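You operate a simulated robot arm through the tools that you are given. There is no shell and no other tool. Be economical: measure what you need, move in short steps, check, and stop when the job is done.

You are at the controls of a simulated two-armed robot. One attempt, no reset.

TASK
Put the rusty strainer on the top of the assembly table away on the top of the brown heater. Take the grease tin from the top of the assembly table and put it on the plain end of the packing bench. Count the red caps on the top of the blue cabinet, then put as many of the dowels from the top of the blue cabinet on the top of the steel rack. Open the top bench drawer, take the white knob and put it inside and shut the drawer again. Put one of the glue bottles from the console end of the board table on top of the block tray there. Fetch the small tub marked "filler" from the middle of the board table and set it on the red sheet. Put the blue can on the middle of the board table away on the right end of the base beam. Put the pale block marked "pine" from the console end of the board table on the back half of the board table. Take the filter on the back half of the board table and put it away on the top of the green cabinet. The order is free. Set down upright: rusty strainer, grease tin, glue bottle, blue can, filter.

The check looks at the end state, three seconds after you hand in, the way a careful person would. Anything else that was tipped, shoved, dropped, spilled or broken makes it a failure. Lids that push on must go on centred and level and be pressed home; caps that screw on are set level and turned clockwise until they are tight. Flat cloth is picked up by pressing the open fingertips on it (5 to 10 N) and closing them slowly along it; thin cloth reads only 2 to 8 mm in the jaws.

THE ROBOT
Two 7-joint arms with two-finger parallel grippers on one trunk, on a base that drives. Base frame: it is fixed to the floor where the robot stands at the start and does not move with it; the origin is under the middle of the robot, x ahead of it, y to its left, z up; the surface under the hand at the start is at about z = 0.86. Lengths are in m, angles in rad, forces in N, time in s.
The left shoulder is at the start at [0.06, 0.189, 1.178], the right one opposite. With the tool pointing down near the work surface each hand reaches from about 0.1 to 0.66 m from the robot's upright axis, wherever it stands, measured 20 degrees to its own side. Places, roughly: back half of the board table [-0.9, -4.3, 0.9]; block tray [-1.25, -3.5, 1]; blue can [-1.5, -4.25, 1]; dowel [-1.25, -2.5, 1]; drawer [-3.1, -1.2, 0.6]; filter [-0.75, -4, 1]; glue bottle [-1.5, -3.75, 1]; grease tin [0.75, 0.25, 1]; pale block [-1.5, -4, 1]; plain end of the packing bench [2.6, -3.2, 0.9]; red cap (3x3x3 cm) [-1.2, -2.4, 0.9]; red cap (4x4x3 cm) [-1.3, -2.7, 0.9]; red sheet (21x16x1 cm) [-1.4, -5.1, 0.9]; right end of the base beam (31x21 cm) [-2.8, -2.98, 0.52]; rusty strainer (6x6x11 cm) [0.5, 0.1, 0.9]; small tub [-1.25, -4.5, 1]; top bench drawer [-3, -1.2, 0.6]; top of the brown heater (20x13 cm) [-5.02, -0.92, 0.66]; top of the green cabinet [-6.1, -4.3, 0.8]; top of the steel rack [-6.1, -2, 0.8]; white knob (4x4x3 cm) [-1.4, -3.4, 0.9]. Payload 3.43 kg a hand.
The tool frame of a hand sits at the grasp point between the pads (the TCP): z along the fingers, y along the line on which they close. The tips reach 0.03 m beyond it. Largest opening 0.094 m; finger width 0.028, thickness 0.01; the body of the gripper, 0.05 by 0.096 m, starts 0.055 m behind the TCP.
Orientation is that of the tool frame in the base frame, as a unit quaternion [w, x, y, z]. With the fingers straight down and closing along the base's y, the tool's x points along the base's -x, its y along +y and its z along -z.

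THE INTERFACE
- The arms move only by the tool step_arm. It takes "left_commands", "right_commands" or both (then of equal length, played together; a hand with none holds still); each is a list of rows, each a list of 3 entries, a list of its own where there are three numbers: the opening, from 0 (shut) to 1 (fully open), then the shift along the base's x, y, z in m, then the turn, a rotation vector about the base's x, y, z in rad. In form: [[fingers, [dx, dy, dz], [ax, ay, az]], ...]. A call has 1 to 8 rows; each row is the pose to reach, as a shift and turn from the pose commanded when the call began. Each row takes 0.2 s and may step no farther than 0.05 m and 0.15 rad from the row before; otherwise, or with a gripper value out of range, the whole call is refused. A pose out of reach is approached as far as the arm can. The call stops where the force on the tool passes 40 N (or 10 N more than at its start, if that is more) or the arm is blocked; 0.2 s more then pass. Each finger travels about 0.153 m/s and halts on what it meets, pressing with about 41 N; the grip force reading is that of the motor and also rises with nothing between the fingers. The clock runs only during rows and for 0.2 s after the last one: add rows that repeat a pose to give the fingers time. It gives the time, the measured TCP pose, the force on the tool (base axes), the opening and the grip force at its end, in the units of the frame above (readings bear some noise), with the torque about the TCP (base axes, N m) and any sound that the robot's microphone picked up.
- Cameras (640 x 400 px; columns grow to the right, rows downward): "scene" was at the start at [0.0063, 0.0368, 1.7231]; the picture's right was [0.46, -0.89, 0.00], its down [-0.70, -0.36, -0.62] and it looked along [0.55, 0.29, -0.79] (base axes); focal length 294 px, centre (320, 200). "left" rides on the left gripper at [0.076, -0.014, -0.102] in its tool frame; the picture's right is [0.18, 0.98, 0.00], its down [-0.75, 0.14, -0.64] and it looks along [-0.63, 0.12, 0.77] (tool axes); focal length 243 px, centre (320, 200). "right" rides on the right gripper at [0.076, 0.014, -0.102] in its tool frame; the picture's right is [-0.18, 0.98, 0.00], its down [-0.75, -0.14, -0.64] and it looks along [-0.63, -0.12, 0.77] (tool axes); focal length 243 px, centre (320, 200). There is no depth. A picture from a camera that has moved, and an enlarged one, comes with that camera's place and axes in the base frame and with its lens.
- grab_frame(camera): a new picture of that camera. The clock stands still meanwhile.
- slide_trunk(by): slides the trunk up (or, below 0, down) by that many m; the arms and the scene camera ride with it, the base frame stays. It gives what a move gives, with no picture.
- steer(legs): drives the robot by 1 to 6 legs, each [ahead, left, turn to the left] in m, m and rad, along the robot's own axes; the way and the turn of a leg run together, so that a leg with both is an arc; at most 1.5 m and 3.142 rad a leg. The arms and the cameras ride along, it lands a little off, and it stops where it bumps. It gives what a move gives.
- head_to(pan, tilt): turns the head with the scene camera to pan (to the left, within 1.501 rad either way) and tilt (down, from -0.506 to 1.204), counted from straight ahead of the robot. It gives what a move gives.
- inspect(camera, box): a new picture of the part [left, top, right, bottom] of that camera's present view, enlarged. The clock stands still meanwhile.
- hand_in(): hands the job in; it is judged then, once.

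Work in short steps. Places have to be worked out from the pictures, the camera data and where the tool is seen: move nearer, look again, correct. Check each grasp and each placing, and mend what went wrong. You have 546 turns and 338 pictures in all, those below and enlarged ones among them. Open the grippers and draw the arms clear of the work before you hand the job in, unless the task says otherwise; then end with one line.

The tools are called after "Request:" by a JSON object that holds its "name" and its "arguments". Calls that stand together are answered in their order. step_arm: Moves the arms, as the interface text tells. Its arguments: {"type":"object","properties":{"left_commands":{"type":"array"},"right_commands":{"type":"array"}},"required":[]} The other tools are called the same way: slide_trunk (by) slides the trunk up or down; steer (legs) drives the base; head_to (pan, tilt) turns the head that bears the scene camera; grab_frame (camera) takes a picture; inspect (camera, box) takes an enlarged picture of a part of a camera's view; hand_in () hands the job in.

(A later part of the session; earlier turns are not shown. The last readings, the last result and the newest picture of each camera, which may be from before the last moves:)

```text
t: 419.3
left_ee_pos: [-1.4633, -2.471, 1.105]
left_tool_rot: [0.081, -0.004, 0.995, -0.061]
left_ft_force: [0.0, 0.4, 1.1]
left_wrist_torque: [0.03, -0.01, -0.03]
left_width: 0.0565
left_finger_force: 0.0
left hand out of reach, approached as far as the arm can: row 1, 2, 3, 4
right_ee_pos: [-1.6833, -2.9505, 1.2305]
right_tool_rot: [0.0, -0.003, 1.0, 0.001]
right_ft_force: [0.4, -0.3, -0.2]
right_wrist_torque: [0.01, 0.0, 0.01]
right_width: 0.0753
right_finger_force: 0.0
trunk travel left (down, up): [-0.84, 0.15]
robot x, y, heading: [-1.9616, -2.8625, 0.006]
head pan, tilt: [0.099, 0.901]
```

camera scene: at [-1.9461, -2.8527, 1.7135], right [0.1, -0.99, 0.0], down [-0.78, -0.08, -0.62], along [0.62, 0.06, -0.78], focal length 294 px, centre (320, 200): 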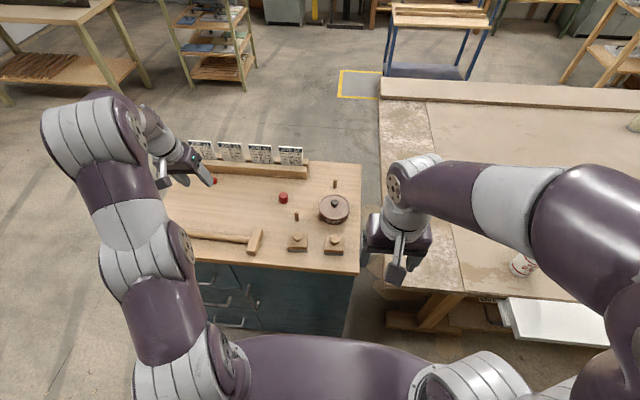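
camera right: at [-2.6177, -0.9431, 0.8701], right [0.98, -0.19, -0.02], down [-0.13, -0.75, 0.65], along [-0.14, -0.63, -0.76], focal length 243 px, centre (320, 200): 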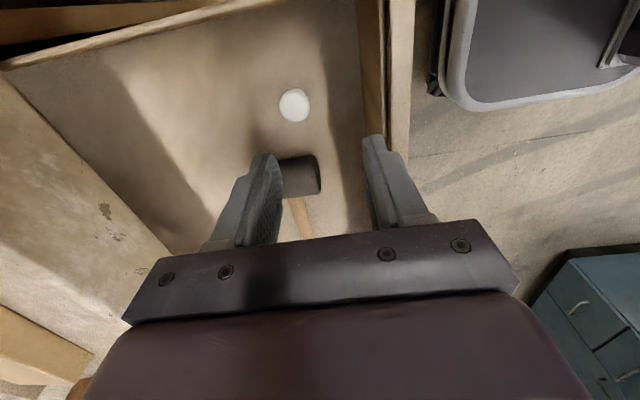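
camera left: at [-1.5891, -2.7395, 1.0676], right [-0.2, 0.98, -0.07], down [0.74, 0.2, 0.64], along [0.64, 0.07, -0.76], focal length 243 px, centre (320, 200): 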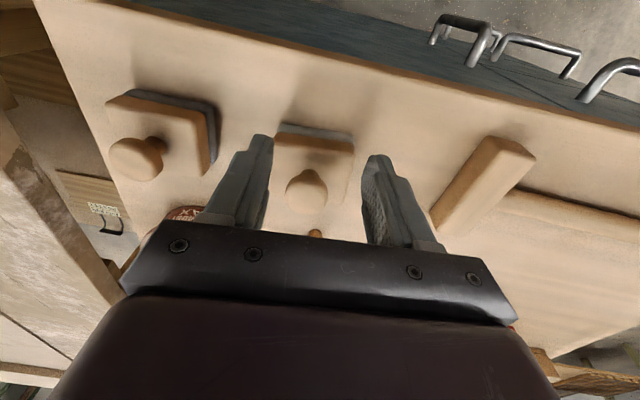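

Still limited. I try another way: tilt forward, bring the hand in close and low, then untilt there.

Request:
{"name": "step_arm", "arguments": {"left_commands": [[0.6, [-0.03, -0.01, 0], [0, -0.1, 0]], [0.6, [-0.06, -0.02, 0], [0, -0.2, 0]], [0.6, [-0.09, -0.04, 0], [0, -0.3, 0]], [0.6, [-0.12, -0.06, 0], [0, -0.4, 0]], [0.6, [-0.15, -0.08, -0.02], [0, -0.5, 0]], [0.6, [-0.18, -0.1, -0.05], [0, -0.6, 0]], [0.6, [-0.2, -0.12, -0.08], [0, -0.6, 0]], [0.6, [-0.22, -0.13, -0.11], [0, -0.6, 0]]]}}

Request:
{"name": "grab_frame", "arguments": {"camera": "scene"}}

```text
t: 421.1
left_ee_pos: [-1.6838, -2.602, 0.9922]
left_tool_rot: [0.372, 0.014, 0.926, -0.059]
left_ft_force: [-0.3, 0.1, -0.1]
left_wrist_torque: [-0.02, 0.0, -0.02]
left_width: 0.0566
left_finger_force: 0.1
right_ee_pos: [-1.6843, -2.9502, 1.2304]
right_tool_rot: [0.0, -0.004, 1.0, 0.0]
right_ft_force: [0.2, 0.6, -0.4]
right_wrist_torque: [0.0, -0.01, 0.03]
right_width: 0.0752
right_finger_force: 0.2
trunk travel left (down, up): [-0.84, 0.15]
robot x, y, heading: [-1.9602, -2.8617, 0.001]
head pan, tilt: [0.099, 0.901]
```

```text
202 pictures are left
camera scene: at [-1.9456, -2.8512, 1.7136], right [0.1, -0.99, 0.0], down [-0.78, -0.08, -0.62], along [0.62, 0.06, -0.78], focal length 294 px, centre (320, 200)
```

scene: 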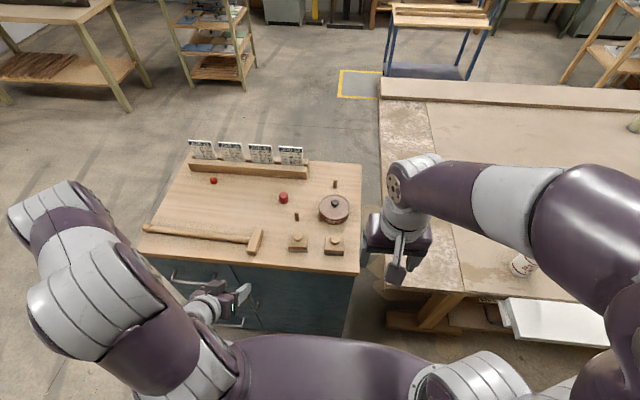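

Request:
{"name": "step_arm", "arguments": {"left_commands": [[0.6, [0, 0, 0], [0.02, 0.13, 0]], [0.6, [0, 0, 0], [0.04, 0.26, 0]], [0.6, [0, 0, 0], [0.06, 0.39, 0]], [0.6, [0, 0, 0], [0.08, 0.52, 0]], [0.6, [0, 0, 0], [0.1, 0.65, 0]], [0.6, [0, 0, 0], [0.12, 0.76, 0]]]}}

```text
t: 422.5
left_ee_pos: [-1.684, -2.6015, 0.993]
left_tool_rot: [-0.001, 0.012, 1.0, -0.006]
left_ft_force: [-0.3, 0.0, 0.0]
left_wrist_torque: [-0.01, 0.0, 0.02]
left_width: 0.0563
left_finger_force: 0.1
right_ee_pos: [-1.6845, -2.9522, 1.2305]
right_tool_rot: [0.0, -0.003, 1.0, 0.001]
right_ft_force: [-0.4, 0.0, -0.2]
right_wrist_torque: [0.02, 0.02, 0.0]
right_width: 0.075
right_finger_force: 0.0
trunk travel left (down, up): [-0.84, 0.15]
robot x, y, heading: [-1.9616, -2.8597, 0.004]
head pan, tilt: [0.099, 0.901]
```

Vertical is restored. I now raise it and move over dowel "16" again.

Request:
{"name": "step_arm", "arguments": {"left_commands": [[0.6, [0, 0, 0.04], [0, 0, 0]], [0.6, [0.035, -0.015, 0.06], [0, 0, 0]], [0.6, [0.08, -0.03, 0.06], [0, 0, 0]], [0.6, [0.12, -0.05, 0.06], [0, 0, 0]], [0.6, [0.165, -0.07, 0.06], [0, 0, 0]], [0.6, [0.21, -0.09, 0.06], [0, 0, 0]], [0.6, [0.25, -0.105, 0.06], [0, 0, 0]], [0.6, [0.29, -0.115, 0.05], [0, 0, 0]]]}}

Request:
{"name": "grab_frame", "arguments": {"camera": "left"}}

```text
t: 424.3
left_ee_pos: [-1.3946, -2.7156, 1.0434]
left_tool_rot: [-0.001, 0.012, 1.0, -0.007]
left_ft_force: [0.3, 0.0, 0.0]
left_wrist_torque: [0.0, 0.01, -0.04]
left_width: 0.0565
left_finger_force: 0.1
left hand out of reach, approached as far as the arm can: row 2
right_ee_pos: [-1.6823, -2.952, 1.2297]
right_tool_rot: [-0.001, -0.004, 1.0, 0.001]
right_ft_force: [0.7, 0.0, -0.3]
right_wrist_torque: [-0.01, 0.01, 0.03]
right_width: 0.0755
right_finger_force: 0.0
trunk travel left (down, up): [-0.84, 0.15]
robot x, y, heading: [-1.9619, -2.858, 0.004]
head pan, tilt: [0.099, 0.901]
```

```text
201 pictures are left
camera left: at [-1.4703, -2.7262, 1.1474], right [-0.16, 0.99, -0.01], down [0.76, 0.13, 0.64], along [0.63, 0.09, -0.77], focal length 243 px, centre (320, 200)
```

left: 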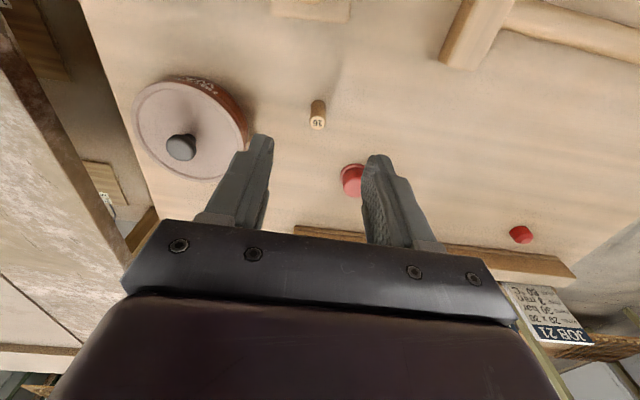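

Dowel at (-1.383, -2.717). I descend onto it and grip.

Request:
{"name": "step_arm", "arguments": {"left_commands": [[0.6, [0.011, -0.002, -0.04], [0, 0, 0]], [0.6, [0.011, -0.002, -0.08], [0, 0, 0]], [0.6, [0.011, -0.002, -0.11], [0, 0, 0]], [0.6, [0.011, -0.002, -0.124], [0, 0, 0]], [0, [0.011, -0.002, -0.124], [0, 0, 0]], [0, [0.011, -0.002, -0.124], [0, 0, 0]], [0, [0.011, -0.002, -0.124], [0, 0, 0]], [0, [0.011, -0.002, -0.08], [0, 0, 0]]]}}

Request:
{"name": "step_arm", "arguments": {"left_commands": [[0, [0, 0, 0.04], [0, 0, 0]], [0, [-0.03, 0.01, 0.075], [0, 0, 0]], [0, [-0.07, 0.025, 0.09], [0, 0, 0]], [0, [-0.11, 0.04, 0.1], [0, 0, 0]], [0, [-0.15, 0.055, 0.1], [0, 0, 0]], [0, [-0.19, 0.065, 0.1], [0, 0, 0]], [0, [-0.22, 0.07, 0.1], [0, 0, 0]]]}}

Request:
{"name": "grab_frame", "arguments": {"camera": "left"}}

```text
t: 426.1
left_ee_pos: [-1.3856, -2.7179, 0.9642]
left_tool_rot: [0.001, 0.014, 1.0, -0.006]
left_ft_force: [-0.7, 0.3, -0.3]
left_wrist_torque: [0.02, -0.01, 0.0]
left_width: 0.0139
left_finger_force: 40.8
right_ee_pos: [-1.6849, -2.9514, 1.2301]
right_tool_rot: [0.001, -0.004, 1.0, 0.001]
right_ft_force: [0.1, 0.3, 0.7]
right_wrist_torque: [-0.01, -0.01, -0.02]
right_width: 0.0749
right_finger_force: 0.0
trunk travel left (down, up): [-0.84, 0.15]
robot x, y, heading: [-1.9574, -2.8604, 0.002]
head pan, tilt: [0.099, 0.901]
```

```text
t: 427.7
left_ee_pos: [-1.6045, -2.6464, 1.0644]
left_tool_rot: [0.001, 0.013, 1.0, -0.007]
left_ft_force: [-0.7, 0.0, -0.2]
left_wrist_torque: [0.0, -0.01, 0.0]
left_width: 0.0132
left_finger_force: 40.9
right_ee_pos: [-1.6849, -2.9514, 1.2318]
right_tool_rot: [0.0, -0.004, 1.0, 0.001]
right_ft_force: [-0.4, 0.2, -0.2]
right_wrist_torque: [0.01, -0.01, 0.02]
right_width: 0.0755
right_finger_force: 0.1
trunk travel left (down, up): [-0.84, 0.15]
robot x, y, heading: [-1.962, -2.8611, 0.004]
head pan, tilt: [0.099, 0.901]
```

```text
200 pictures are left
camera left: at [-1.681, -2.6569, 1.1681], right [-0.16, 0.99, -0.01], down [0.76, 0.13, 0.64], along [0.64, 0.09, -0.77], focal length 243 px, centre (320, 200)
```

left: 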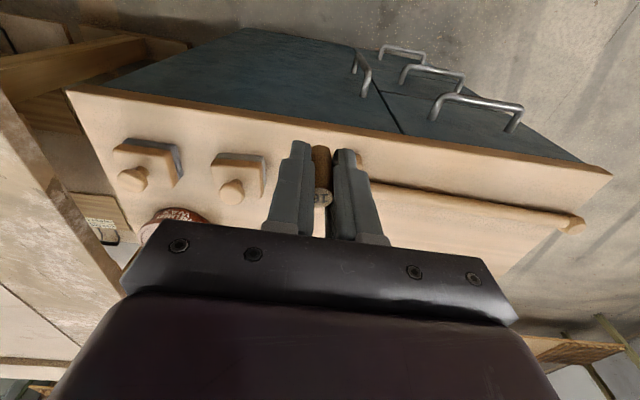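

Dowel held. I pull the left hand in and up, and turn the right wrist 90° for the pine block, then drive south.

Request:
{"name": "step_arm", "arguments": {"left_commands": [[0, [-0.03, 0, 0.02], [0, 0, 0]], [0, [-0.06, 0, 0.04], [0, 0, 0]], [0, [-0.085, 0, 0.05], [0, 0, 0]], [0, [-0.085, 0, 0.05], [0, 0, 0]], [0, [-0.085, 0, 0.05], [0, 0, 0]], [0, [-0.085, 0, 0.05], [0, 0, 0]], [0, [-0.085, 0, 0.05], [0, 0, 0]], [0, [-0.085, 0, 0.05], [0, 0, 0]]], "right_commands": [[1, [0, 0, 0], [0, 0, 0.14]], [1, [0, 0, 0], [0, 0, 0.28]], [1, [0, 0, 0], [0, 0, 0.42]], [1, [0, 0, 0], [0, 0, 0.56]], [1, [0, 0, 0], [0, 0, 0.7]], [1, [0, 0, 0], [0, 0, 0.84]], [1, [0, 0, 0], [0, 0, 0.98]], [1, [0, 0, 0], [0, 0, 1.12]]]}}

Request:
{"name": "step_arm", "arguments": {"right_commands": [[1, [0, 0, 0], [0, 0, 0.15]], [1, [0, 0, 0], [0, 0, 0.3]], [1, [0, 0, 0], [0, 0, 0.45]]]}}

Request:
{"name": "steer", "arguments": {"legs": [[0.0, -0.78, 0]]}}

Request:
{"name": "head_to", "arguments": {"pan": -0.1, "tilt": 0.95}}

Request:
{"name": "grab_frame", "arguments": {"camera": "scene"}}

```text
t: 429.5
left_ee_pos: [-1.6879, -2.6472, 1.1109]
left_tool_rot: [0.0, 0.012, 1.0, -0.006]
left_ft_force: [-0.6, 0.7, 0.2]
left_wrist_torque: [0.01, -0.04, 0.04]
left_width: 0.0138
left_finger_force: 40.6
right_ee_pos: [-1.685, -2.9511, 1.2297]
right_tool_rot: [-0.001, -0.536, 0.844, 0.0]
right_ft_force: [0.3, 0.7, -0.4]
right_wrist_torque: [0.02, 0.02, -0.02]
right_width: 0.0939
right_finger_force: 0.1
trunk travel left (down, up): [-0.84, 0.15]
robot x, y, heading: [-1.9623, -2.8597, 0.006]
head pan, tilt: [0.099, 0.901]
```

```text
t: 430.3
left_ee_pos: [-1.6884, -2.6474, 1.1107]
left_tool_rot: [0.0, 0.014, 1.0, -0.006]
left_ft_force: [0.8, -0.5, -0.1]
left_wrist_torque: [0.02, 0.02, 0.01]
left_width: 0.0135
left_finger_force: 40.8
right_ee_pos: [-1.6839, -2.9515, 1.2303]
right_tool_rot: [0.0, 0.71, -0.704, 0.0]
right_ft_force: [1.3, 0.4, 0.0]
right_wrist_torque: [0.02, -0.01, 0.04]
right_width: 0.0939
right_finger_force: 0.0
trunk travel left (down, up): [-0.84, 0.15]
robot x, y, heading: [-1.9614, -2.8571, 0.003]
head pan, tilt: [0.099, 0.901]
```

```text
t: 434.6
left_ee_pos: [-1.6886, -3.4577, 1.1106]
left_tool_rot: [0.0, 0.016, 1.0, -0.007]
left_ft_force: [-0.3, 0.2, 0.3]
left_wrist_torque: [0.02, 0.0, 0.04]
left_width: 0.0136
left_finger_force: 40.9
right_ee_pos: [-1.6856, -3.7607, 1.2306]
right_tool_rot: [-0.001, -0.707, 0.707, 0.0]
right_ft_force: [0.1, -0.7, -0.3]
right_wrist_torque: [0.02, 0.0, 0.02]
right_width: 0.094
right_finger_force: 0.1
trunk travel left (down, up): [-0.84, 0.15]
robot x, y, heading: [-1.9607, -3.671, -0.007]
head pan, tilt: [0.099, 0.901]
```

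```text
t: 435.4
left_ee_pos: [-1.6875, -3.4579, 1.1121]
left_tool_rot: [-0.001, 0.017, 1.0, -0.006]
left_ft_force: [0.1, 0.1, -0.7]
left_wrist_torque: [-0.02, 0.04, -0.04]
left_width: 0.0138
left_finger_force: 40.9
right_ee_pos: [-1.6852, -3.762, 1.2312]
right_tool_rot: [-0.001, -0.707, 0.708, 0.001]
right_ft_force: [0.3, 0.1, 0.6]
right_wrist_torque: [0.0, -0.01, -0.01]
right_width: 0.0941
right_finger_force: 0.0
trunk travel left (down, up): [-0.84, 0.15]
robot x, y, heading: [-1.9604, -3.669, -0.003]
head pan, tilt: [-0.099, 0.949]
```

```text
199 pictures are left
camera scene: at [-1.9492, -3.6757, 1.7099], right [-0.1, -0.99, 0.0], down [-0.81, 0.08, -0.58], along [0.58, -0.06, -0.81], focal length 294 px, centre (320, 200)
```

scene: 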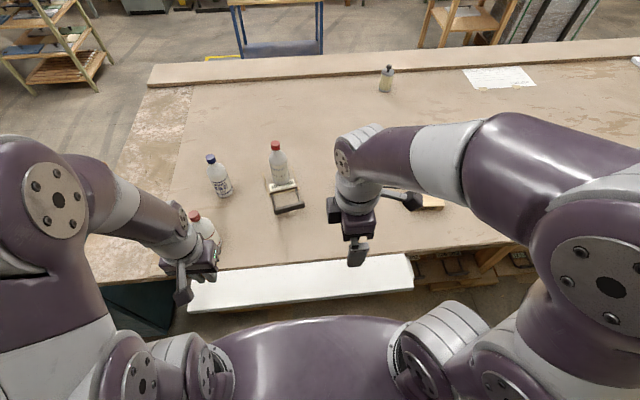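

I move the right hand above the expected block position and look with its camera.

Request:
{"name": "step_arm", "arguments": {"right_commands": [[1, [0.04, -0.015, -0.01], [0, 0, 0]], [1, [0.08, -0.03, -0.02], [0, 0, 0]], [1, [0.12, -0.045, -0.035], [0, 0, 0]], [1, [0.16, -0.06, -0.05], [0, 0, 0]], [1, [0.2, -0.075, -0.065], [0, 0, 0]], [1, [0.24, -0.09, -0.08], [0, 0, 0]], [1, [0.28, -0.09, -0.1], [0, 0, 0]], [1, [0.31, -0.09, -0.13], [0, 0, 0]]]}}

Request:
{"name": "grab_frame", "arguments": {"camera": "right"}}

Request:
{"name": "grab_frame", "arguments": {"camera": "scene"}}

```text
t: 437.2
left_ee_pos: [-1.6855, -3.4568, 1.1114]
left_tool_rot: [0.0, 0.017, 1.0, -0.006]
left_ft_force: [-0.6, -0.4, -0.4]
left_wrist_torque: [0.0, 0.0, 0.02]
left_width: 0.0136
left_finger_force: 41.0
right_ee_pos: [-1.3818, -3.848, 1.0976]
right_tool_rot: [-0.001, -0.707, 0.708, 0.001]
right_ft_force: [0.1, -0.5, -0.1]
right_wrist_torque: [0.0, 0.04, -0.02]
right_width: 0.0938
right_finger_force: 0.0
right hand out of reach, approached as far as the arm can: row 8
trunk travel left (down, up): [-0.84, 0.15]
robot x, y, heading: [-1.9602, -3.6729, -0.01]
head pan, tilt: [-0.099, 0.949]
```

```text
198 pictures are left
camera right: at [-1.3974, -3.924, 1.1986], right [-0.98, 0.19, 0.0], down [0.14, 0.75, 0.64], along [0.12, 0.63, -0.77], focal length 243 px, centre (320, 200)
```

right: 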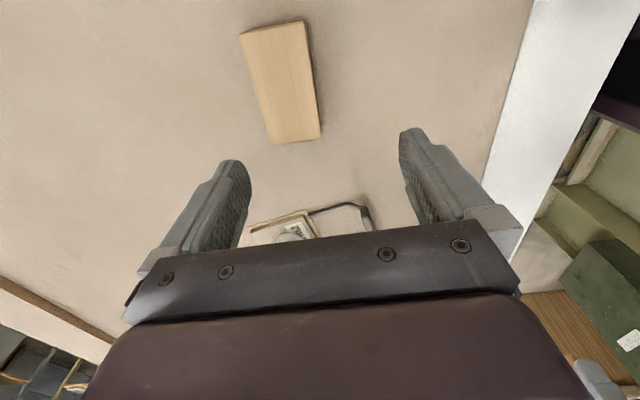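

```text
197 pictures are left
camera scene: at [-1.9474, -3.6755, 1.7099], right [-0.1, -0.99, 0.0], down [-0.81, 0.08, -0.58], along [0.58, -0.06, -0.81], focal length 294 px, centre (320, 200)
```

scene: 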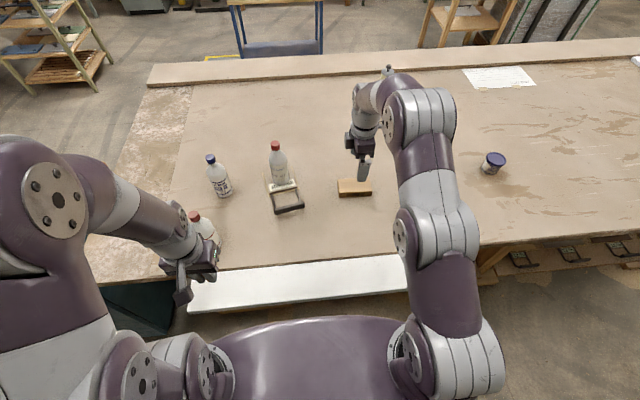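

Block centre is at about (-1.349, -3.863). I edge the base ahead 3 cm and descend to z≈0.945.

Request:
{"name": "steer", "arguments": {"legs": [[0.032, 0, 0]]}}

Request:
{"name": "step_arm", "arguments": {"right_commands": [[1, [0.0, -0.012, -0.04], [0, 0, 0]], [1, [0.0, -0.014, -0.08], [0, 0, 0]], [1, [0.0, -0.014, -0.11], [0, 0, 0]]]}}

Request:
{"name": "grab_frame", "arguments": {"camera": "right"}}

```text
t: 438.0
left_ee_pos: [-1.6596, -3.4583, 1.1127]
left_tool_rot: [0.002, 0.017, 1.0, -0.006]
left_ft_force: [-1.0, 0.0, 0.2]
left_wrist_torque: [0.02, -0.07, -0.01]
left_width: 0.0135
left_finger_force: 41.3
right_ee_pos: [-1.3566, -3.847, 1.1004]
right_tool_rot: [0.001, -0.707, 0.708, -0.002]
right_ft_force: [0.1, -0.3, -0.4]
right_wrist_torque: [-0.03, -0.02, 0.0]
right_width: 0.094
right_finger_force: 0.1
trunk travel left (down, up): [-0.84, 0.15]
robot x, y, heading: [-1.9312, -3.6665, -0.005]
head pan, tilt: [-0.099, 0.949]
```

```text
t: 438.8
left_ee_pos: [-1.6543, -3.4576, 1.1114]
left_tool_rot: [-0.001, 0.016, 1.0, -0.007]
left_ft_force: [0.7, 0.1, -0.7]
left_wrist_torque: [0.0, 0.01, -0.01]
left_width: 0.0136
left_finger_force: 40.7
right_ee_pos: [-1.3502, -3.8623, 0.9836]
right_tool_rot: [-0.002, -0.707, 0.708, 0.001]
right_ft_force: [-0.6, -0.1, -1.0]
right_wrist_torque: [0.0, 0.06, 0.0]
right_width: 0.0937
right_finger_force: 0.0
trunk travel left (down, up): [-0.84, 0.15]
robot x, y, heading: [-1.9284, -3.6697, -0.003]
head pan, tilt: [-0.099, 0.949]
```

```text
196 pictures are left
camera right: at [-1.3651, -3.9384, 1.0868], right [-0.98, 0.19, 0.0], down [0.14, 0.75, 0.64], along [0.12, 0.63, -0.77], focal length 243 px, centre (320, 200)
```

right: 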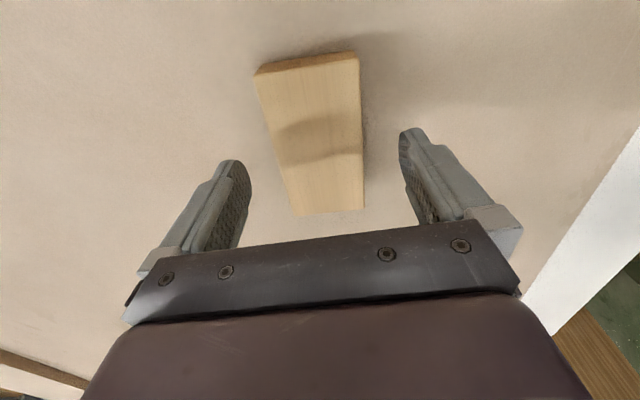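

Good. I go down 4 cm, close and lift.

Request:
{"name": "step_arm", "arguments": {"right_commands": [[1, [-0.002, -0.006, -0.02], [0, 0, 0]], [1, [-0.002, -0.006, -0.038], [0, 0, 0]], [0, [-0.002, -0.006, -0.038], [0, 0, 0]], [0, [-0.002, -0.006, -0.038], [0, 0, 0]], [0, [-0.002, -0.006, -0.038], [0, 0, 0]], [0, [-0.002, -0.006, 0.0], [0, 0, 0]], [0, [-0.002, -0.006, 0.04], [0, 0, 0]]]}}

Request:
{"name": "grab_frame", "arguments": {"camera": "right"}}

```text
t: 440.4
left_ee_pos: [-1.6557, -3.4577, 1.1114]
left_tool_rot: [0.0, 0.016, 1.0, -0.006]
left_ft_force: [1.2, 0.2, -1.0]
left_wrist_torque: [0.03, 0.01, 0.0]
left_width: 0.0135
left_finger_force: 41.2
right_ee_pos: [-1.3544, -3.8683, 1.0281]
right_tool_rot: [-0.001, -0.706, 0.708, 0.0]
right_ft_force: [-0.4, 0.2, -0.7]
right_wrist_torque: [-0.05, 0.0, -0.01]
right_width: 0.0594
right_finger_force: 40.9
trunk travel left (down, up): [-0.84, 0.15]
robot x, y, heading: [-1.9305, -3.6725, -0.004]
head pan, tilt: [-0.099, 0.949]
```

```text
195 pictures are left
camera right: at [-1.3678, -3.9438, 1.1303], right [-0.98, 0.19, 0.0], down [0.14, 0.75, 0.64], along [0.12, 0.63, -0.77], focal length 243 px, centre (320, 200)
```

right: 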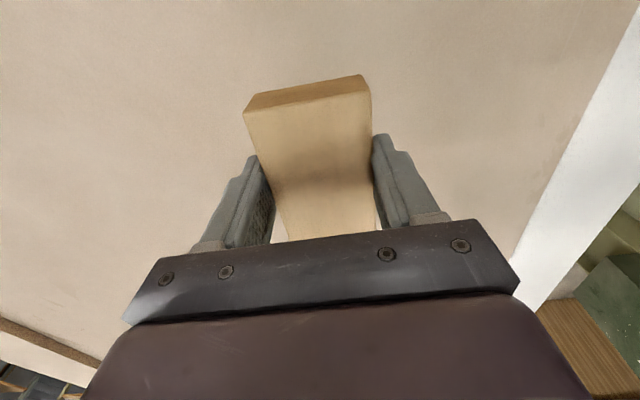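

Pine block held. I lift and retract it, then drive out of the aisle north and around the cabinet to the table's east side.

Request:
{"name": "step_arm", "arguments": {"right_commands": [[0, [-0.01, 0, 0.04], [0, 0, 0]], [0, [-0.04, 0, 0.07], [0, 0, 0]], [0, [-0.08, 0.01, 0.1], [0, 0, 0]], [0, [-0.125, 0.02, 0.11], [0, 0, 0]], [0, [-0.17, 0.03, 0.12], [0, 0, 0]], [0, [-0.215, 0.04, 0.12], [0, 0, 0]], [0, [-0.26, 0.05, 0.12], [0, 0, 0]], [0, [-0.29, 0.06, 0.12], [0, 0, 0]]]}}

Request:
{"name": "steer", "arguments": {"legs": [[-0.12, 0.95, 0], [0, 1.0, 0], [1.2, 0, 0], [0.6, 0, 0]]}}

Request:
{"name": "steer", "arguments": {"legs": [[0, 0, 1.571], [0, 0, 1.571]]}}

```text
refused: row 3 steps farther than a row can; nothing moved
```

```text
t: 458.9
left_ee_pos: [0.1007, -1.5791, 1.111]
left_tool_rot: [0.0, 0.025, 1.0, -0.006]
left_ft_force: [-0.1, 0.3, -0.1]
left_wrist_torque: [0.01, 0.02, -0.02]
left_width: 0.0137
left_finger_force: 40.6
right_ee_pos: [0.3968, -1.9961, 1.0276]
right_tool_rot: [0.0, -0.7, 0.714, 0.001]
right_ft_force: [-0.4, -0.4, -1.6]
right_wrist_torque: [-0.02, 0.01, 0.0]
right_width: 0.0591
right_finger_force: 41.3
trunk travel left (down, up): [-0.84, 0.15]
robot x, y, heading: [-0.1747, -1.7879, -0.021]
head pan, tilt: [-0.099, 0.949]
```

```text
t: 467.0
left_ee_pos: [-0.4437, -2.0069, 1.1124]
left_tool_rot: [-0.006, 1.0, -0.002, 0.0]
left_ft_force: [0.0, 0.4, -0.2]
left_wrist_torque: [-0.01, 0.01, -0.01]
left_width: 0.0136
left_finger_force: 41.0
right_ee_pos: [-0.7601, -1.6051, 1.0268]
right_tool_rot: [0.001, 0.697, 0.718, 0.001]
right_ft_force: [-0.2, -0.2, -1.5]
right_wrist_torque: [0.02, 0.01, -0.02]
right_width: 0.0589
right_finger_force: 41.2
trunk travel left (down, up): [-0.84, 0.15]
robot x, y, heading: [-0.1737, -1.7877, -3.115]
head pan, tilt: [-0.099, 0.949]
```

The retract had been refused, so the arm stayed extended during the drive; its path passed near the bottles. I check at once that bottles and cabinet items are undisturbed.

Request:
{"name": "head_to", "arguments": {"pan": 0.6, "tilt": 0.5}}

Request:
{"name": "grab_frame", "arguments": {"camera": "scene"}}

Request:
{"name": "inspect", "arguments": {"camera": "scene", "box": [200, 120, 420, 260]}}

```text
t: 468.1
left_ee_pos: [-0.4441, -2.0071, 1.1102]
left_tool_rot: [-0.007, 1.0, 0.0, 0.0]
left_ft_force: [-0.1, -0.8, -0.4]
left_wrist_torque: [0.0, 0.01, 0.0]
left_width: 0.0136
left_finger_force: 40.4
right_ee_pos: [-0.7596, -1.6056, 1.0282]
right_tool_rot: [0.001, 0.697, 0.717, 0.0]
right_ft_force: [0.2, -0.8, -1.2]
right_wrist_torque: [0.0, 0.02, -0.04]
right_width: 0.0596
right_finger_force: 40.8
trunk travel left (down, up): [-0.84, 0.15]
robot x, y, heading: [-0.1797, -1.7867, -3.111]
head pan, tilt: [0.6, 0.499]
```

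```text
194 pictures are left
camera scene: at [-0.1912, -1.8366, 1.7473], right [-0.59, 0.81, 0.0], down [0.39, 0.28, -0.88], along [-0.71, -0.51, -0.48], focal length 294 px, centre (320, 200)
```

scene: 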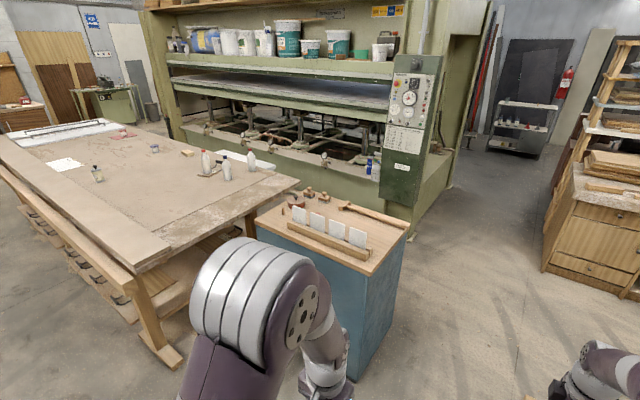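

```text
2.86 times, centred on (310, 190) of scene
camera zoom: at [-0.1912, -1.8366, 1.7473], right [-0.59, 0.81, 0.0], down [0.39, 0.28, -0.88], along [-0.71, -0.51, -0.48], focal length 840 px, centre (349, 229)
```

zoom: 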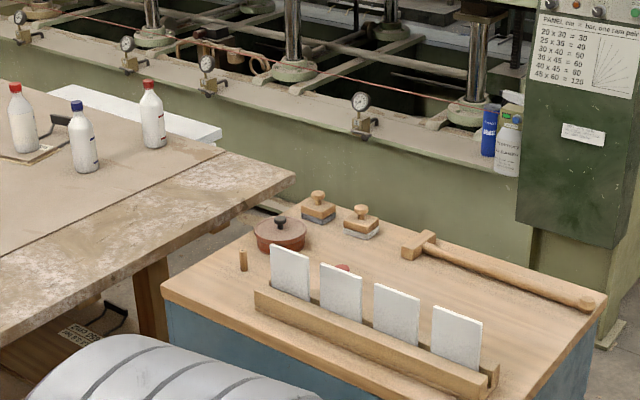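

Everything stands as before. I retract the right hand in small steps and strafe south along the table's east side.

Request:
{"name": "step_arm", "arguments": {"right_commands": [[0, [0.03, 0, 0.025], [0, 0, 0]], [0, [0.06, 0, 0.05], [0, 0, 0]], [0, [0.095, 0, 0.075], [0, 0, 0]], [0, [0.13, 0, 0.095], [0, 0, 0]], [0, [0.17, 0, 0.11], [0, 0, 0]], [0, [0.21, 0, 0.115], [0, 0, 0]], [0, [0.25, 0, 0.115], [0, 0, 0]]]}}

Request:
{"name": "steer", "arguments": {"legs": [[-0.08, 0.9, -0.03], [0, 0.9, 0], [0, 0.6, 0]]}}

Request:
{"name": "head_to", "arguments": {"pan": 0.0, "tilt": 0.75}}

Request:
{"name": "grab_frame", "arguments": {"camera": "scene"}}

```text
t: 469.7
left_ee_pos: [-0.4422, -2.0082, 1.1115]
left_tool_rot: [-0.006, 1.0, -0.001, -0.001]
left_ft_force: [0.6, 0.2, 0.0]
left_wrist_torque: [-0.02, 0.01, 0.02]
left_width: 0.0141
left_finger_force: 41.2
right_ee_pos: [-0.5055, -1.6059, 1.1418]
right_tool_rot: [0.0, 0.697, 0.717, 0.0]
right_ft_force: [0.3, -0.4, -0.9]
right_wrist_torque: [0.02, 0.06, 0.0]
right_width: 0.0589
right_finger_force: 41.7
trunk travel left (down, up): [-0.84, 0.15]
robot x, y, heading: [-0.1805, -1.7838, -3.122]
head pan, tilt: [0.6, 0.499]
```

```text
t: 481.7
left_ee_pos: [-0.3751, -4.3736, 1.1115]
left_tool_rot: [-0.005, 1.0, -0.024, 0.001]
left_ft_force: [0.3, 0.1, 0.9]
left_wrist_torque: [0.01, -0.01, 0.01]
left_width: 0.0135
left_finger_force: 41.1
right_ee_pos: [-0.4206, -3.9683, 1.1417]
right_tool_rot: [0.001, 0.712, 0.702, 0.0]
right_ft_force: [0.8, -0.5, -0.9]
right_wrist_torque: [0.01, 0.0, -0.03]
right_width: 0.0591
right_finger_force: 41.3
trunk travel left (down, up): [-0.84, 0.15]
robot x, y, heading: [-0.1015, -4.1668, 3.121]
head pan, tilt: [0.6, 0.499]
```

```text
t: 482.7
left_ee_pos: [-0.3752, -4.3737, 1.1118]
left_tool_rot: [-0.006, 1.0, -0.024, 0.0]
left_ft_force: [0.0, 0.0, 0.6]
left_wrist_torque: [-0.05, 0.0, -0.02]
left_width: 0.0136
left_finger_force: 41.1
right_ee_pos: [-0.4209, -3.9694, 1.1421]
right_tool_rot: [0.001, 0.712, 0.703, 0.001]
right_ft_force: [0.3, 0.7, -1.7]
right_wrist_torque: [0.0, -0.02, 0.01]
right_width: 0.0592
right_finger_force: 40.7
trunk travel left (down, up): [-0.84, 0.15]
robot x, y, heading: [-0.0984, -4.1623, 3.131]
head pan, tilt: [0.0, 0.75]
```

```text
192 pictures are left
camera scene: at [-0.1219, -4.1625, 1.7254], right [0.02, 1.0, 0.0], down [0.68, -0.01, -0.73], along [-0.73, 0.01, -0.68], focal length 294 px, centre (320, 200)
```

scene: 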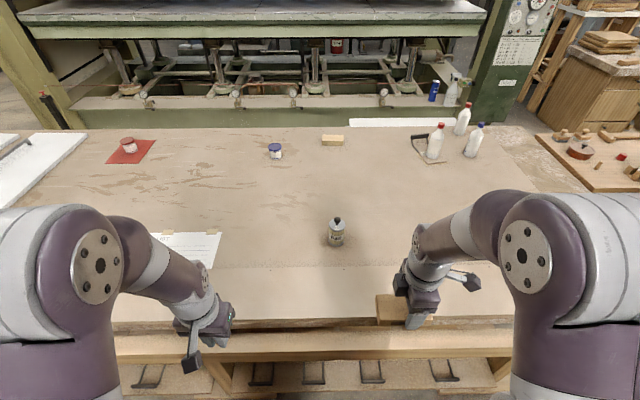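

The filter is at about (-0.767, -4.092). I'll set the pine block on the free back half near (-0.81, -4.28). I move ahead 0.1 and left 0.26.

Request:
{"name": "steer", "arguments": {"legs": [[0, 0.26, 0.01], [0.1, 0, 0]]}}

Request:
{"name": "step_arm", "arguments": {"right_commands": [[0, [-0.045, 0, -0.005], [0, 0, 0]], [0, [-0.09, 0, -0.01], [0, 0, 0]], [0, [-0.135, -0.01, -0.015], [0, 0, 0]], [0, [-0.18, -0.02, -0.02], [0, 0, 0]], [0, [-0.22, -0.03, -0.04], [0, 0, 0]], [0, [-0.26, -0.04, -0.06], [0, 0, 0]]]}}

Request:
{"name": "grab_frame", "arguments": {"camera": "scene"}}

Request:
{"name": "grab_frame", "arguments": {"camera": "right"}}

```text
t: 485.3
left_ee_pos: [-0.4733, -4.6411, 1.1115]
left_tool_rot: [-0.006, 1.0, -0.017, -0.001]
left_ft_force: [-0.3, 0.3, 0.3]
left_wrist_torque: [-0.02, -0.01, -0.03]
left_width: 0.0137
left_finger_force: 41.0
right_ee_pos: [-0.5258, -4.2384, 1.1426]
right_tool_rot: [0.001, 0.708, 0.706, 0.001]
right_ft_force: [0.0, -0.2, -1.0]
right_wrist_torque: [0.0, -0.05, 0.0]
right_width: 0.0593
right_finger_force: 40.9
trunk travel left (down, up): [-0.84, 0.15]
robot x, y, heading: [-0.1999, -4.4269, 3.131]
head pan, tilt: [0.0, 0.75]
```

```text
t: 486.7
left_ee_pos: [-0.4775, -4.641, 1.1105]
left_tool_rot: [-0.006, 1.0, -0.018, 0.001]
left_ft_force: [-0.6, 0.0, -0.6]
left_wrist_torque: [-0.01, 0.01, 0.0]
left_width: 0.0138
left_finger_force: 41.0
right_ee_pos: [-0.787, -4.2767, 1.0797]
right_tool_rot: [0.002, 0.709, 0.705, 0.001]
right_ft_force: [0.1, 0.1, -2.0]
right_wrist_torque: [0.0, -0.03, -0.03]
right_width: 0.059
right_finger_force: 40.5
trunk travel left (down, up): [-0.84, 0.15]
robot x, y, heading: [-0.2023, -4.4298, 3.137]
head pan, tilt: [0.0, 0.75]
```

```text
191 pictures are left
camera scene: at [-0.2278, -4.4277, 1.7254], right [0.01, 1.0, 0.0], down [0.68, 0.0, -0.73], along [-0.73, 0.01, -0.68], focal length 294 px, centre (320, 200)
```

scene: 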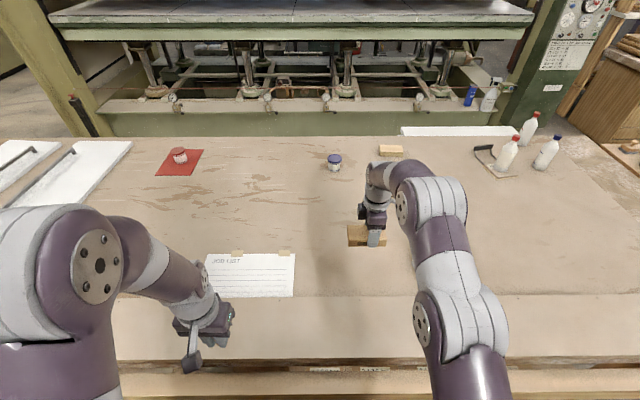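

```text
190 pictures are left
camera right: at [-0.7738, -4.2003, 1.1819], right [0.98, -0.19, 0.0], down [-0.15, -0.75, 0.64], along [-0.12, -0.63, -0.77], focal length 243 px, centre (320, 200)
```

right: 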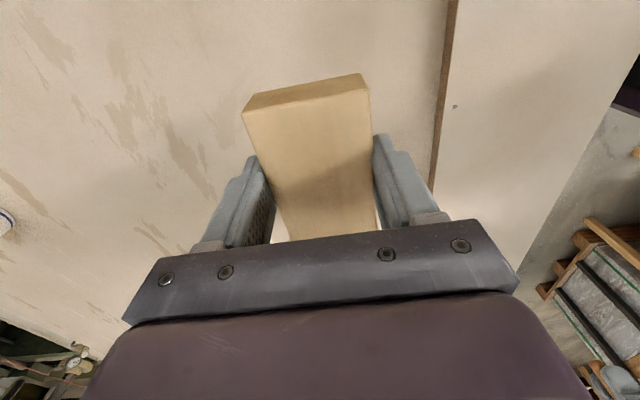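

Over the free spot, clear of the paper and ledge. I lower and set it down.

Request:
{"name": "step_arm", "arguments": {"right_commands": [[0, [-0.01, 0, -0.04], [0, 0, 0]], [0, [-0.018, 0, -0.08], [0, 0, 0]], [0, [-0.018, 0, -0.115], [0, 0, 0]], [0, [-0.018, 0, -0.125], [0, 0, 0]], [0, [-0.018, 0, -0.13], [0, 0, 0]]]}}

Request:
{"name": "step_arm", "arguments": {"right_commands": [[0, [0, 0, -0.004], [0, 0, 0]], [0, [0, 0, -0.007], [0, 0, 0]]]}}

```text
t: 487.9
left_ee_pos: [-0.4745, -4.6409, 1.1112]
left_tool_rot: [-0.006, 1.0, -0.017, 0.0]
left_ft_force: [-0.5, -0.3, -0.3]
left_wrist_torque: [0.01, -0.02, -0.02]
left_width: 0.0136
left_finger_force: 40.5
right_ee_pos: [-0.8045, -4.2759, 0.9525]
right_tool_rot: [0.001, 0.709, 0.705, 0.001]
right_ft_force: [-0.8, 0.0, -1.5]
right_wrist_torque: [0.0, -0.01, 0.0]
right_width: 0.0594
right_finger_force: 40.8
trunk travel left (down, up): [-0.84, 0.15]
robot x, y, heading: [-0.1992, -4.4311, 3.133]
head pan, tilt: [0.0, 0.75]
```

```text
t: 488.5
left_ee_pos: [-0.4729, -4.6418, 1.1119]
left_tool_rot: [-0.006, 1.0, -0.018, -0.001]
left_ft_force: [-1.2, 0.0, 0.4]
left_wrist_torque: [-0.01, 0.04, -0.04]
left_width: 0.0135
left_finger_force: 40.5
right_ee_pos: [-0.8037, -4.2771, 0.9485]
right_tool_rot: [0.0, 0.709, 0.705, -0.002]
right_ft_force: [-1.8, 0.2, 11.3]
right_wrist_torque: [-0.74, -0.32, -0.11]
right_width: 0.0592
right_finger_force: 40.8
trunk travel left (down, up): [-0.84, 0.15]
robot x, y, heading: [-0.1978, -4.4303, 3.132]
head pan, tilt: [0.0, 0.75]
```

Contact. I release, rise, and turn the wrist back toward normal while checking.

Request:
{"name": "step_arm", "arguments": {"right_commands": [[0, [0, 0, 0.001], [0, 0, 0]], [0.8, [0, 0, 0.001], [0, 0, 0]], [1, [0, 0, 0.001], [0, 0, 0]], [1, [0, 0, 0.001], [0, 0, 0]], [1, [0, 0, 0.045], [0, 0, 0]], [1, [0, 0, 0.09], [0, 0, 0]], [1, [0.02, 0, 0.13], [0, 0, 0]], [1, [0.05, 0, 0.16], [0, 0, 0]]]}}

Request:
{"name": "grab_frame", "arguments": {"camera": "right"}}

```text
t: 490.3
left_ee_pos: [-0.4714, -4.6413, 1.1121]
left_tool_rot: [-0.006, 1.0, -0.018, -0.001]
left_ft_force: [0.9, -0.1, 0.2]
left_wrist_torque: [-0.01, 0.01, -0.02]
left_width: 0.0133
left_finger_force: 41.4
right_ee_pos: [-0.751, -4.2797, 1.1091]
right_tool_rot: [-0.001, 0.708, 0.706, 0.001]
right_ft_force: [0.2, 0.0, 0.8]
right_wrist_torque: [0.0, 0.03, 0.01]
right_width: 0.0938
right_finger_force: 0.1
trunk travel left (down, up): [-0.84, 0.15]
robot x, y, heading: [-0.1981, -4.43, 3.133]
head pan, tilt: [0.0, 0.75]
```

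```text
189 pictures are left
camera right: at [-0.738, -4.2031, 1.212], right [0.98, -0.19, 0.0], down [-0.14, -0.75, 0.64], along [-0.12, -0.63, -0.77], focal length 243 px, centre (320, 200)
```

right: 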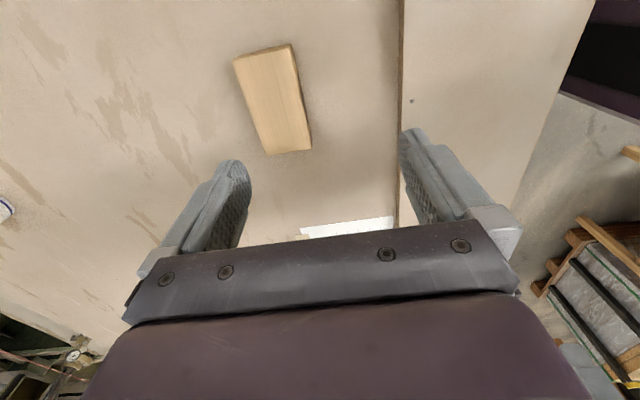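

The pine block is placed. I pull the right hand back and move the base 0.15 right to line up with the filter.

Request:
{"name": "step_arm", "arguments": {"right_commands": [[0.9, [0.04, 0, 0.02], [0, 0, 0]], [0.9, [0.08, 0, 0.04], [0, 0, 0]], [0.9, [0.12, 0, 0.06], [0, 0, 0]]]}}

Request:
{"name": "steer", "arguments": {"legs": [[0, -0.16, 0]]}}

Request:
{"name": "grab_frame", "arguments": {"camera": "scene"}}

Request:
{"name": "inspect", "arguments": {"camera": "scene", "box": [270, 170, 450, 310]}}

```text
t: 491.1
left_ee_pos: [-0.4738, -4.6402, 1.1108]
left_tool_rot: [-0.006, 1.0, -0.017, 0.0]
left_ft_force: [-0.1, 0.8, -0.5]
left_wrist_torque: [-0.01, 0.03, -0.02]
left_width: 0.0135
left_finger_force: 41.0
right_ee_pos: [-0.6302, -4.2783, 1.1666]
right_tool_rot: [0.001, 0.708, 0.706, 0.001]
right_ft_force: [0.0, 0.4, -0.1]
right_wrist_torque: [0.01, 0.02, 0.0]
right_width: 0.0846
right_finger_force: 0.0
trunk travel left (down, up): [-0.84, 0.15]
robot x, y, heading: [-0.2026, -4.4314, 3.132]
head pan, tilt: [0.0, 0.75]
```

```text
t: 492.5
left_ee_pos: [-0.4731, -4.4835, 1.1108]
left_tool_rot: [-0.007, 1.0, -0.017, 0.0]
left_ft_force: [-0.4, -0.7, 0.4]
left_wrist_torque: [-0.02, -0.01, -0.01]
left_width: 0.0135
left_finger_force: 41.3
right_ee_pos: [-0.6308, -4.1182, 1.1678]
right_tool_rot: [0.0, 0.707, 0.707, 0.001]
right_ft_force: [0.4, -0.9, 0.8]
right_wrist_torque: [0.01, -0.02, 0.03]
right_width: 0.0846
right_finger_force: 0.0
trunk travel left (down, up): [-0.84, 0.15]
robot x, y, heading: [-0.1972, -4.2721, 3.133]
head pan, tilt: [0.0, 0.75]
```

```text
188 pictures are left
camera scene: at [-0.2228, -4.2692, 1.7254], right [0.0, 1.0, 0.0], down [0.68, 0.0, -0.73], along [-0.73, 0.0, -0.68], focal length 294 px, centre (320, 200)
```

scene: 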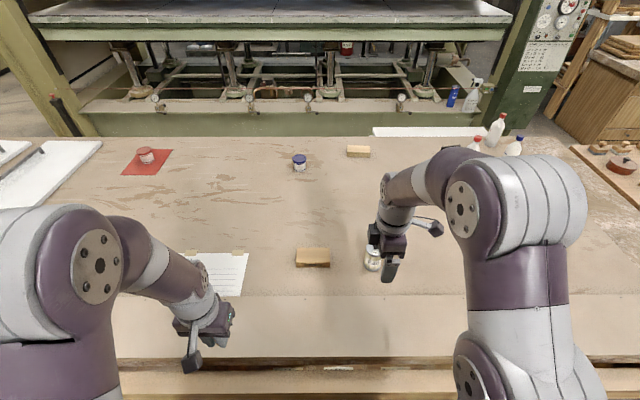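

```text
2.86 times, centred on (360, 240) of scene
camera zoom: at [-0.2228, -4.2692, 1.7254], right [0.0, 1.0, 0.0], down [0.68, 0.0, -0.73], along [-0.73, 0.0, -0.68], focal length 840 px, centre (206, 86)
```

zoom: 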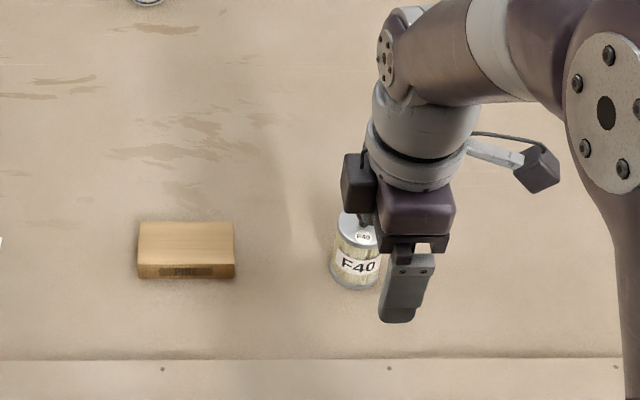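

It's the "F40" filter, at about (-0.786, -4.097), body about 59 mm, top plate z≈0.99. I move above it and check with the right camera.

Request:
{"name": "step_arm", "arguments": {"right_commands": [[1, [-0.04, 0.005, 0], [0, 0, 0]], [1, [-0.08, 0.01, 0], [0, 0, 0]], [1, [-0.12, 0.02, -0.01], [0, 0, 0]], [1, [-0.152, 0.021, -0.04], [0, 0, 0]]]}}

Request:
{"name": "grab_frame", "arguments": {"camera": "right"}}

```text
t: 493.5
left_ee_pos: [-0.4746, -4.481, 1.1105]
left_tool_rot: [-0.006, 1.0, -0.017, 0.001]
left_ft_force: [-1.0, -0.2, -0.4]
left_wrist_torque: [0.02, -0.03, 0.0]
left_width: 0.0137
left_finger_force: 41.0
right_ee_pos: [-0.7683, -4.0956, 1.1122]
right_tool_rot: [0.001, 0.708, 0.706, 0.001]
right_ft_force: [0.2, -0.1, 0.3]
right_wrist_torque: [-0.01, -0.03, -0.01]
right_width: 0.0941
right_finger_force: 0.1
right hand out of reach, approached as far as the arm can: row 3, 4
trunk travel left (down, up): [-0.84, 0.15]
robot x, y, heading: [-0.1959, -4.27, 3.136]
head pan, tilt: [0.0, 0.75]
```

```text
186 pictures are left
camera right: at [-0.7546, -4.0188, 1.2155], right [0.98, -0.19, 0.0], down [-0.14, -0.75, 0.64], along [-0.12, -0.63, -0.77], focal length 243 px, centre (320, 200)
```

right: 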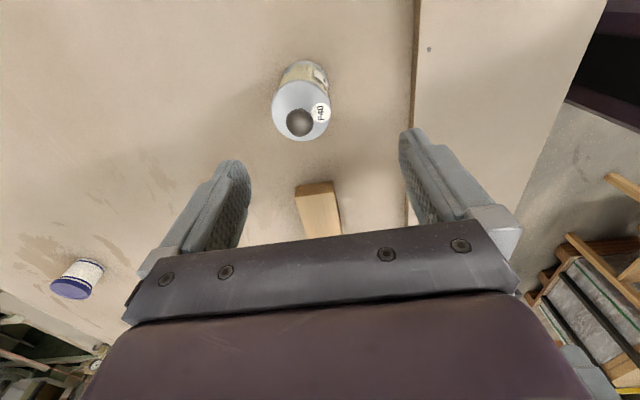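

Filter axis at (-0.787, -4.095). I lower and shift 19 mm, stopping to look before closing.

Request:
{"name": "step_arm", "arguments": {"right_commands": [[1, [-0.005, 0.001, -0.03], [0, 0, 0]], [1, [-0.019, 0.001, -0.06], [0, 0, 0]], [1, [-0.019, 0.001, -0.1], [0, 0, 0]], [1, [-0.019, 0.001, -0.135], [0, 0, 0]], [1, [-0.019, 0.001, -0.145], [0, 0, 0]]]}}

Request:
{"name": "grab_frame", "arguments": {"camera": "right"}}

```text
t: 494.7
left_ee_pos: [-0.4702, -4.4796, 1.1124]
left_tool_rot: [-0.007, 1.0, -0.016, -0.001]
left_ft_force: [0.4, -0.4, 0.3]
left_wrist_torque: [0.04, 0.03, 0.0]
left_width: 0.0136
left_finger_force: 41.6
right_ee_pos: [-0.7855, -4.0944, 0.9729]
right_tool_rot: [-0.003, 0.708, 0.706, -0.002]
right_ft_force: [-2.8, 0.7, 15.9]
right_wrist_torque: [-0.11, -0.19, 0.01]
right_width: 0.0942
right_finger_force: 0.1
trunk travel left (down, up): [-0.84, 0.15]
robot x, y, heading: [-0.2007, -4.2701, 3.137]
head pan, tilt: [0.0, 0.75]
```

```text
185 pictures are left
camera right: at [-0.7708, -4.0175, 1.0756], right [0.98, -0.19, -0.01], down [-0.14, -0.75, 0.64], along [-0.12, -0.63, -0.77], focal length 243 px, centre (320, 200)
```

right: 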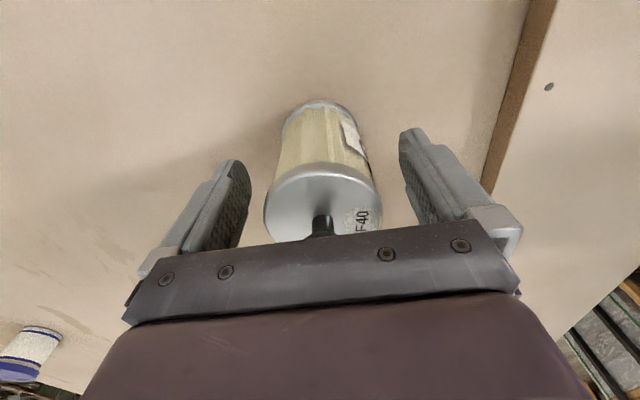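

The palm just touched the filter's knob (16 N). I rise 8 mm and close.

Request:
{"name": "step_arm", "arguments": {"right_commands": [[1, [0, 0, 0.01], [0, 0, 0]], [0, [0, 0, 0.01], [0, 0, 0]], [0, [0, 0, 0.01], [0, 0, 0]], [0, [0, 0, 0.01], [0, 0, 0]], [0, [0, 0, 0.05], [0, 0, 0]], [0, [0, 0, 0.09], [0, 0, 0]]]}}

Request:
{"name": "grab_frame", "arguments": {"camera": "right"}}

```text
t: 496.1
left_ee_pos: [-0.4722, -4.4801, 1.1114]
left_tool_rot: [-0.006, 1.0, -0.016, 0.0]
left_ft_force: [0.5, -0.4, -0.2]
left_wrist_torque: [-0.01, -0.03, -0.03]
left_width: 0.0134
left_finger_force: 40.8
right_ee_pos: [-0.7842, -4.0952, 1.0637]
right_tool_rot: [0.0, 0.708, 0.707, 0.0]
right_ft_force: [0.4, 0.5, -0.8]
right_wrist_torque: [-0.01, 0.04, -0.01]
right_width: 0.056
right_finger_force: 41.0
trunk travel left (down, up): [-0.84, 0.15]
robot x, y, heading: [-0.1997, -4.2651, 3.136]
head pan, tilt: [0.0, 0.75]
```

```text
184 pictures are left
camera right: at [-0.7708, -4.0177, 1.1658], right [0.98, -0.19, 0.0], down [-0.14, -0.75, 0.64], along [-0.12, -0.63, -0.77], focal length 243 px, centre (320, 200)
```

right: 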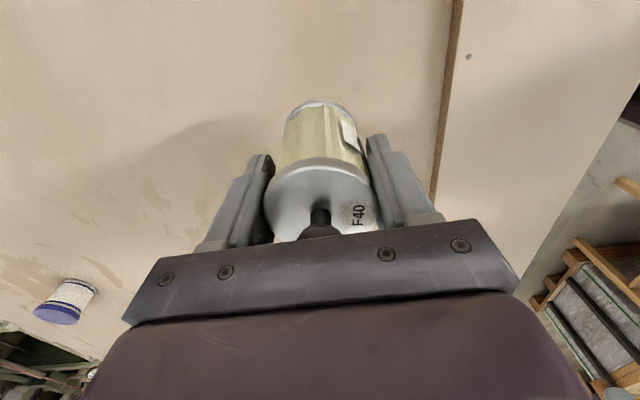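

Filter held (56 mm). I retract it and drive back: north, then west along the aisle.

Request:
{"name": "step_arm", "arguments": {"right_commands": [[0, [0.025, 0, 0.03], [0, 0, 0]], [0, [0.055, 0, 0.055], [0, 0, 0]], [0, [0.09, 0, 0.075], [0, 0, 0]], [0, [0.13, 0, 0.09], [0, 0, 0]], [0, [0.17, 0, 0.1], [0, 0, 0]], [0, [0.21, 0, 0.1], [0, 0, 0]], [0, [0.25, 0, 0.1], [0, 0, 0]], [0, [0.28, 0, 0.1], [0, 0, 0]]]}}

```text
t: 497.9
left_ee_pos: [-0.4713, -4.4811, 1.1118]
left_tool_rot: [-0.007, 1.0, -0.016, -0.001]
left_ft_force: [-0.2, -0.2, -0.6]
left_wrist_torque: [0.02, -0.02, -0.01]
left_width: 0.0136
left_finger_force: 41.2
right_ee_pos: [-0.5024, -4.0961, 1.161]
right_tool_rot: [0.0, 0.708, 0.706, 0.0]
right_ft_force: [-0.4, -1.2, -1.7]
right_wrist_torque: [0.01, 0.02, -0.05]
right_width: 0.0561
right_finger_force: 41.0
trunk travel left (down, up): [-0.84, 0.15]
robot x, y, heading: [-0.1994, -4.2654, 3.137]
head pan, tilt: [0.0, 0.75]
```

Request:
{"name": "steer", "arguments": {"legs": [[-0.08, -1.2, 0], [0, -1.2, 0], [1.2, 0, 0]]}}

```text
t: 515.6
left_ee_pos: [-1.632, -2.0671, 1.1118]
left_tool_rot: [-0.006, 1.0, -0.008, 0.0]
left_ft_force: [0.1, 0.7, -0.4]
left_wrist_torque: [-0.01, 0.02, 0.0]
left_width: 0.0135
left_finger_force: 40.6
right_ee_pos: [-1.669, -1.6837, 1.1609]
right_tool_rot: [0.0, 0.702, 0.712, 0.001]
right_ft_force: [-0.2, 0.9, -0.5]
right_wrist_torque: [-0.02, 0.02, 0.01]
right_width: 0.0559
right_finger_force: 40.9
trunk travel left (down, up): [-0.84, 0.15]
robot x, y, heading: [-1.3634, -1.8526, -3.133]
head pan, tilt: [0.0, 0.75]
```

Position good. I continue west through the aisle.

Request:
{"name": "steer", "arguments": {"legs": [[1.2, 0.08, -0.008], [1.2, 0, 0]]}}

```text
t: 527.3
left_ee_pos: [-4.0245, -2.1757, 1.1112]
left_tool_rot: [-0.007, 1.0, -0.011, 0.0]
left_ft_force: [0.1, 0.3, 0.9]
left_wrist_torque: [0.0, 0.04, 0.0]
left_width: 0.0136
left_finger_force: 40.8
right_ee_pos: [-4.0591, -1.7905, 1.1609]
right_tool_rot: [0.0, 0.704, 0.71, 0.0]
right_ft_force: [0.8, 0.3, -2.1]
right_wrist_torque: [0.05, 0.03, 0.0]
right_width: 0.0552
right_finger_force: 40.9
trunk travel left (down, up): [-0.84, 0.15]
robot x, y, heading: [-3.7572, -1.9583, -3.134]
head pan, tilt: [0.0, 0.75]
```

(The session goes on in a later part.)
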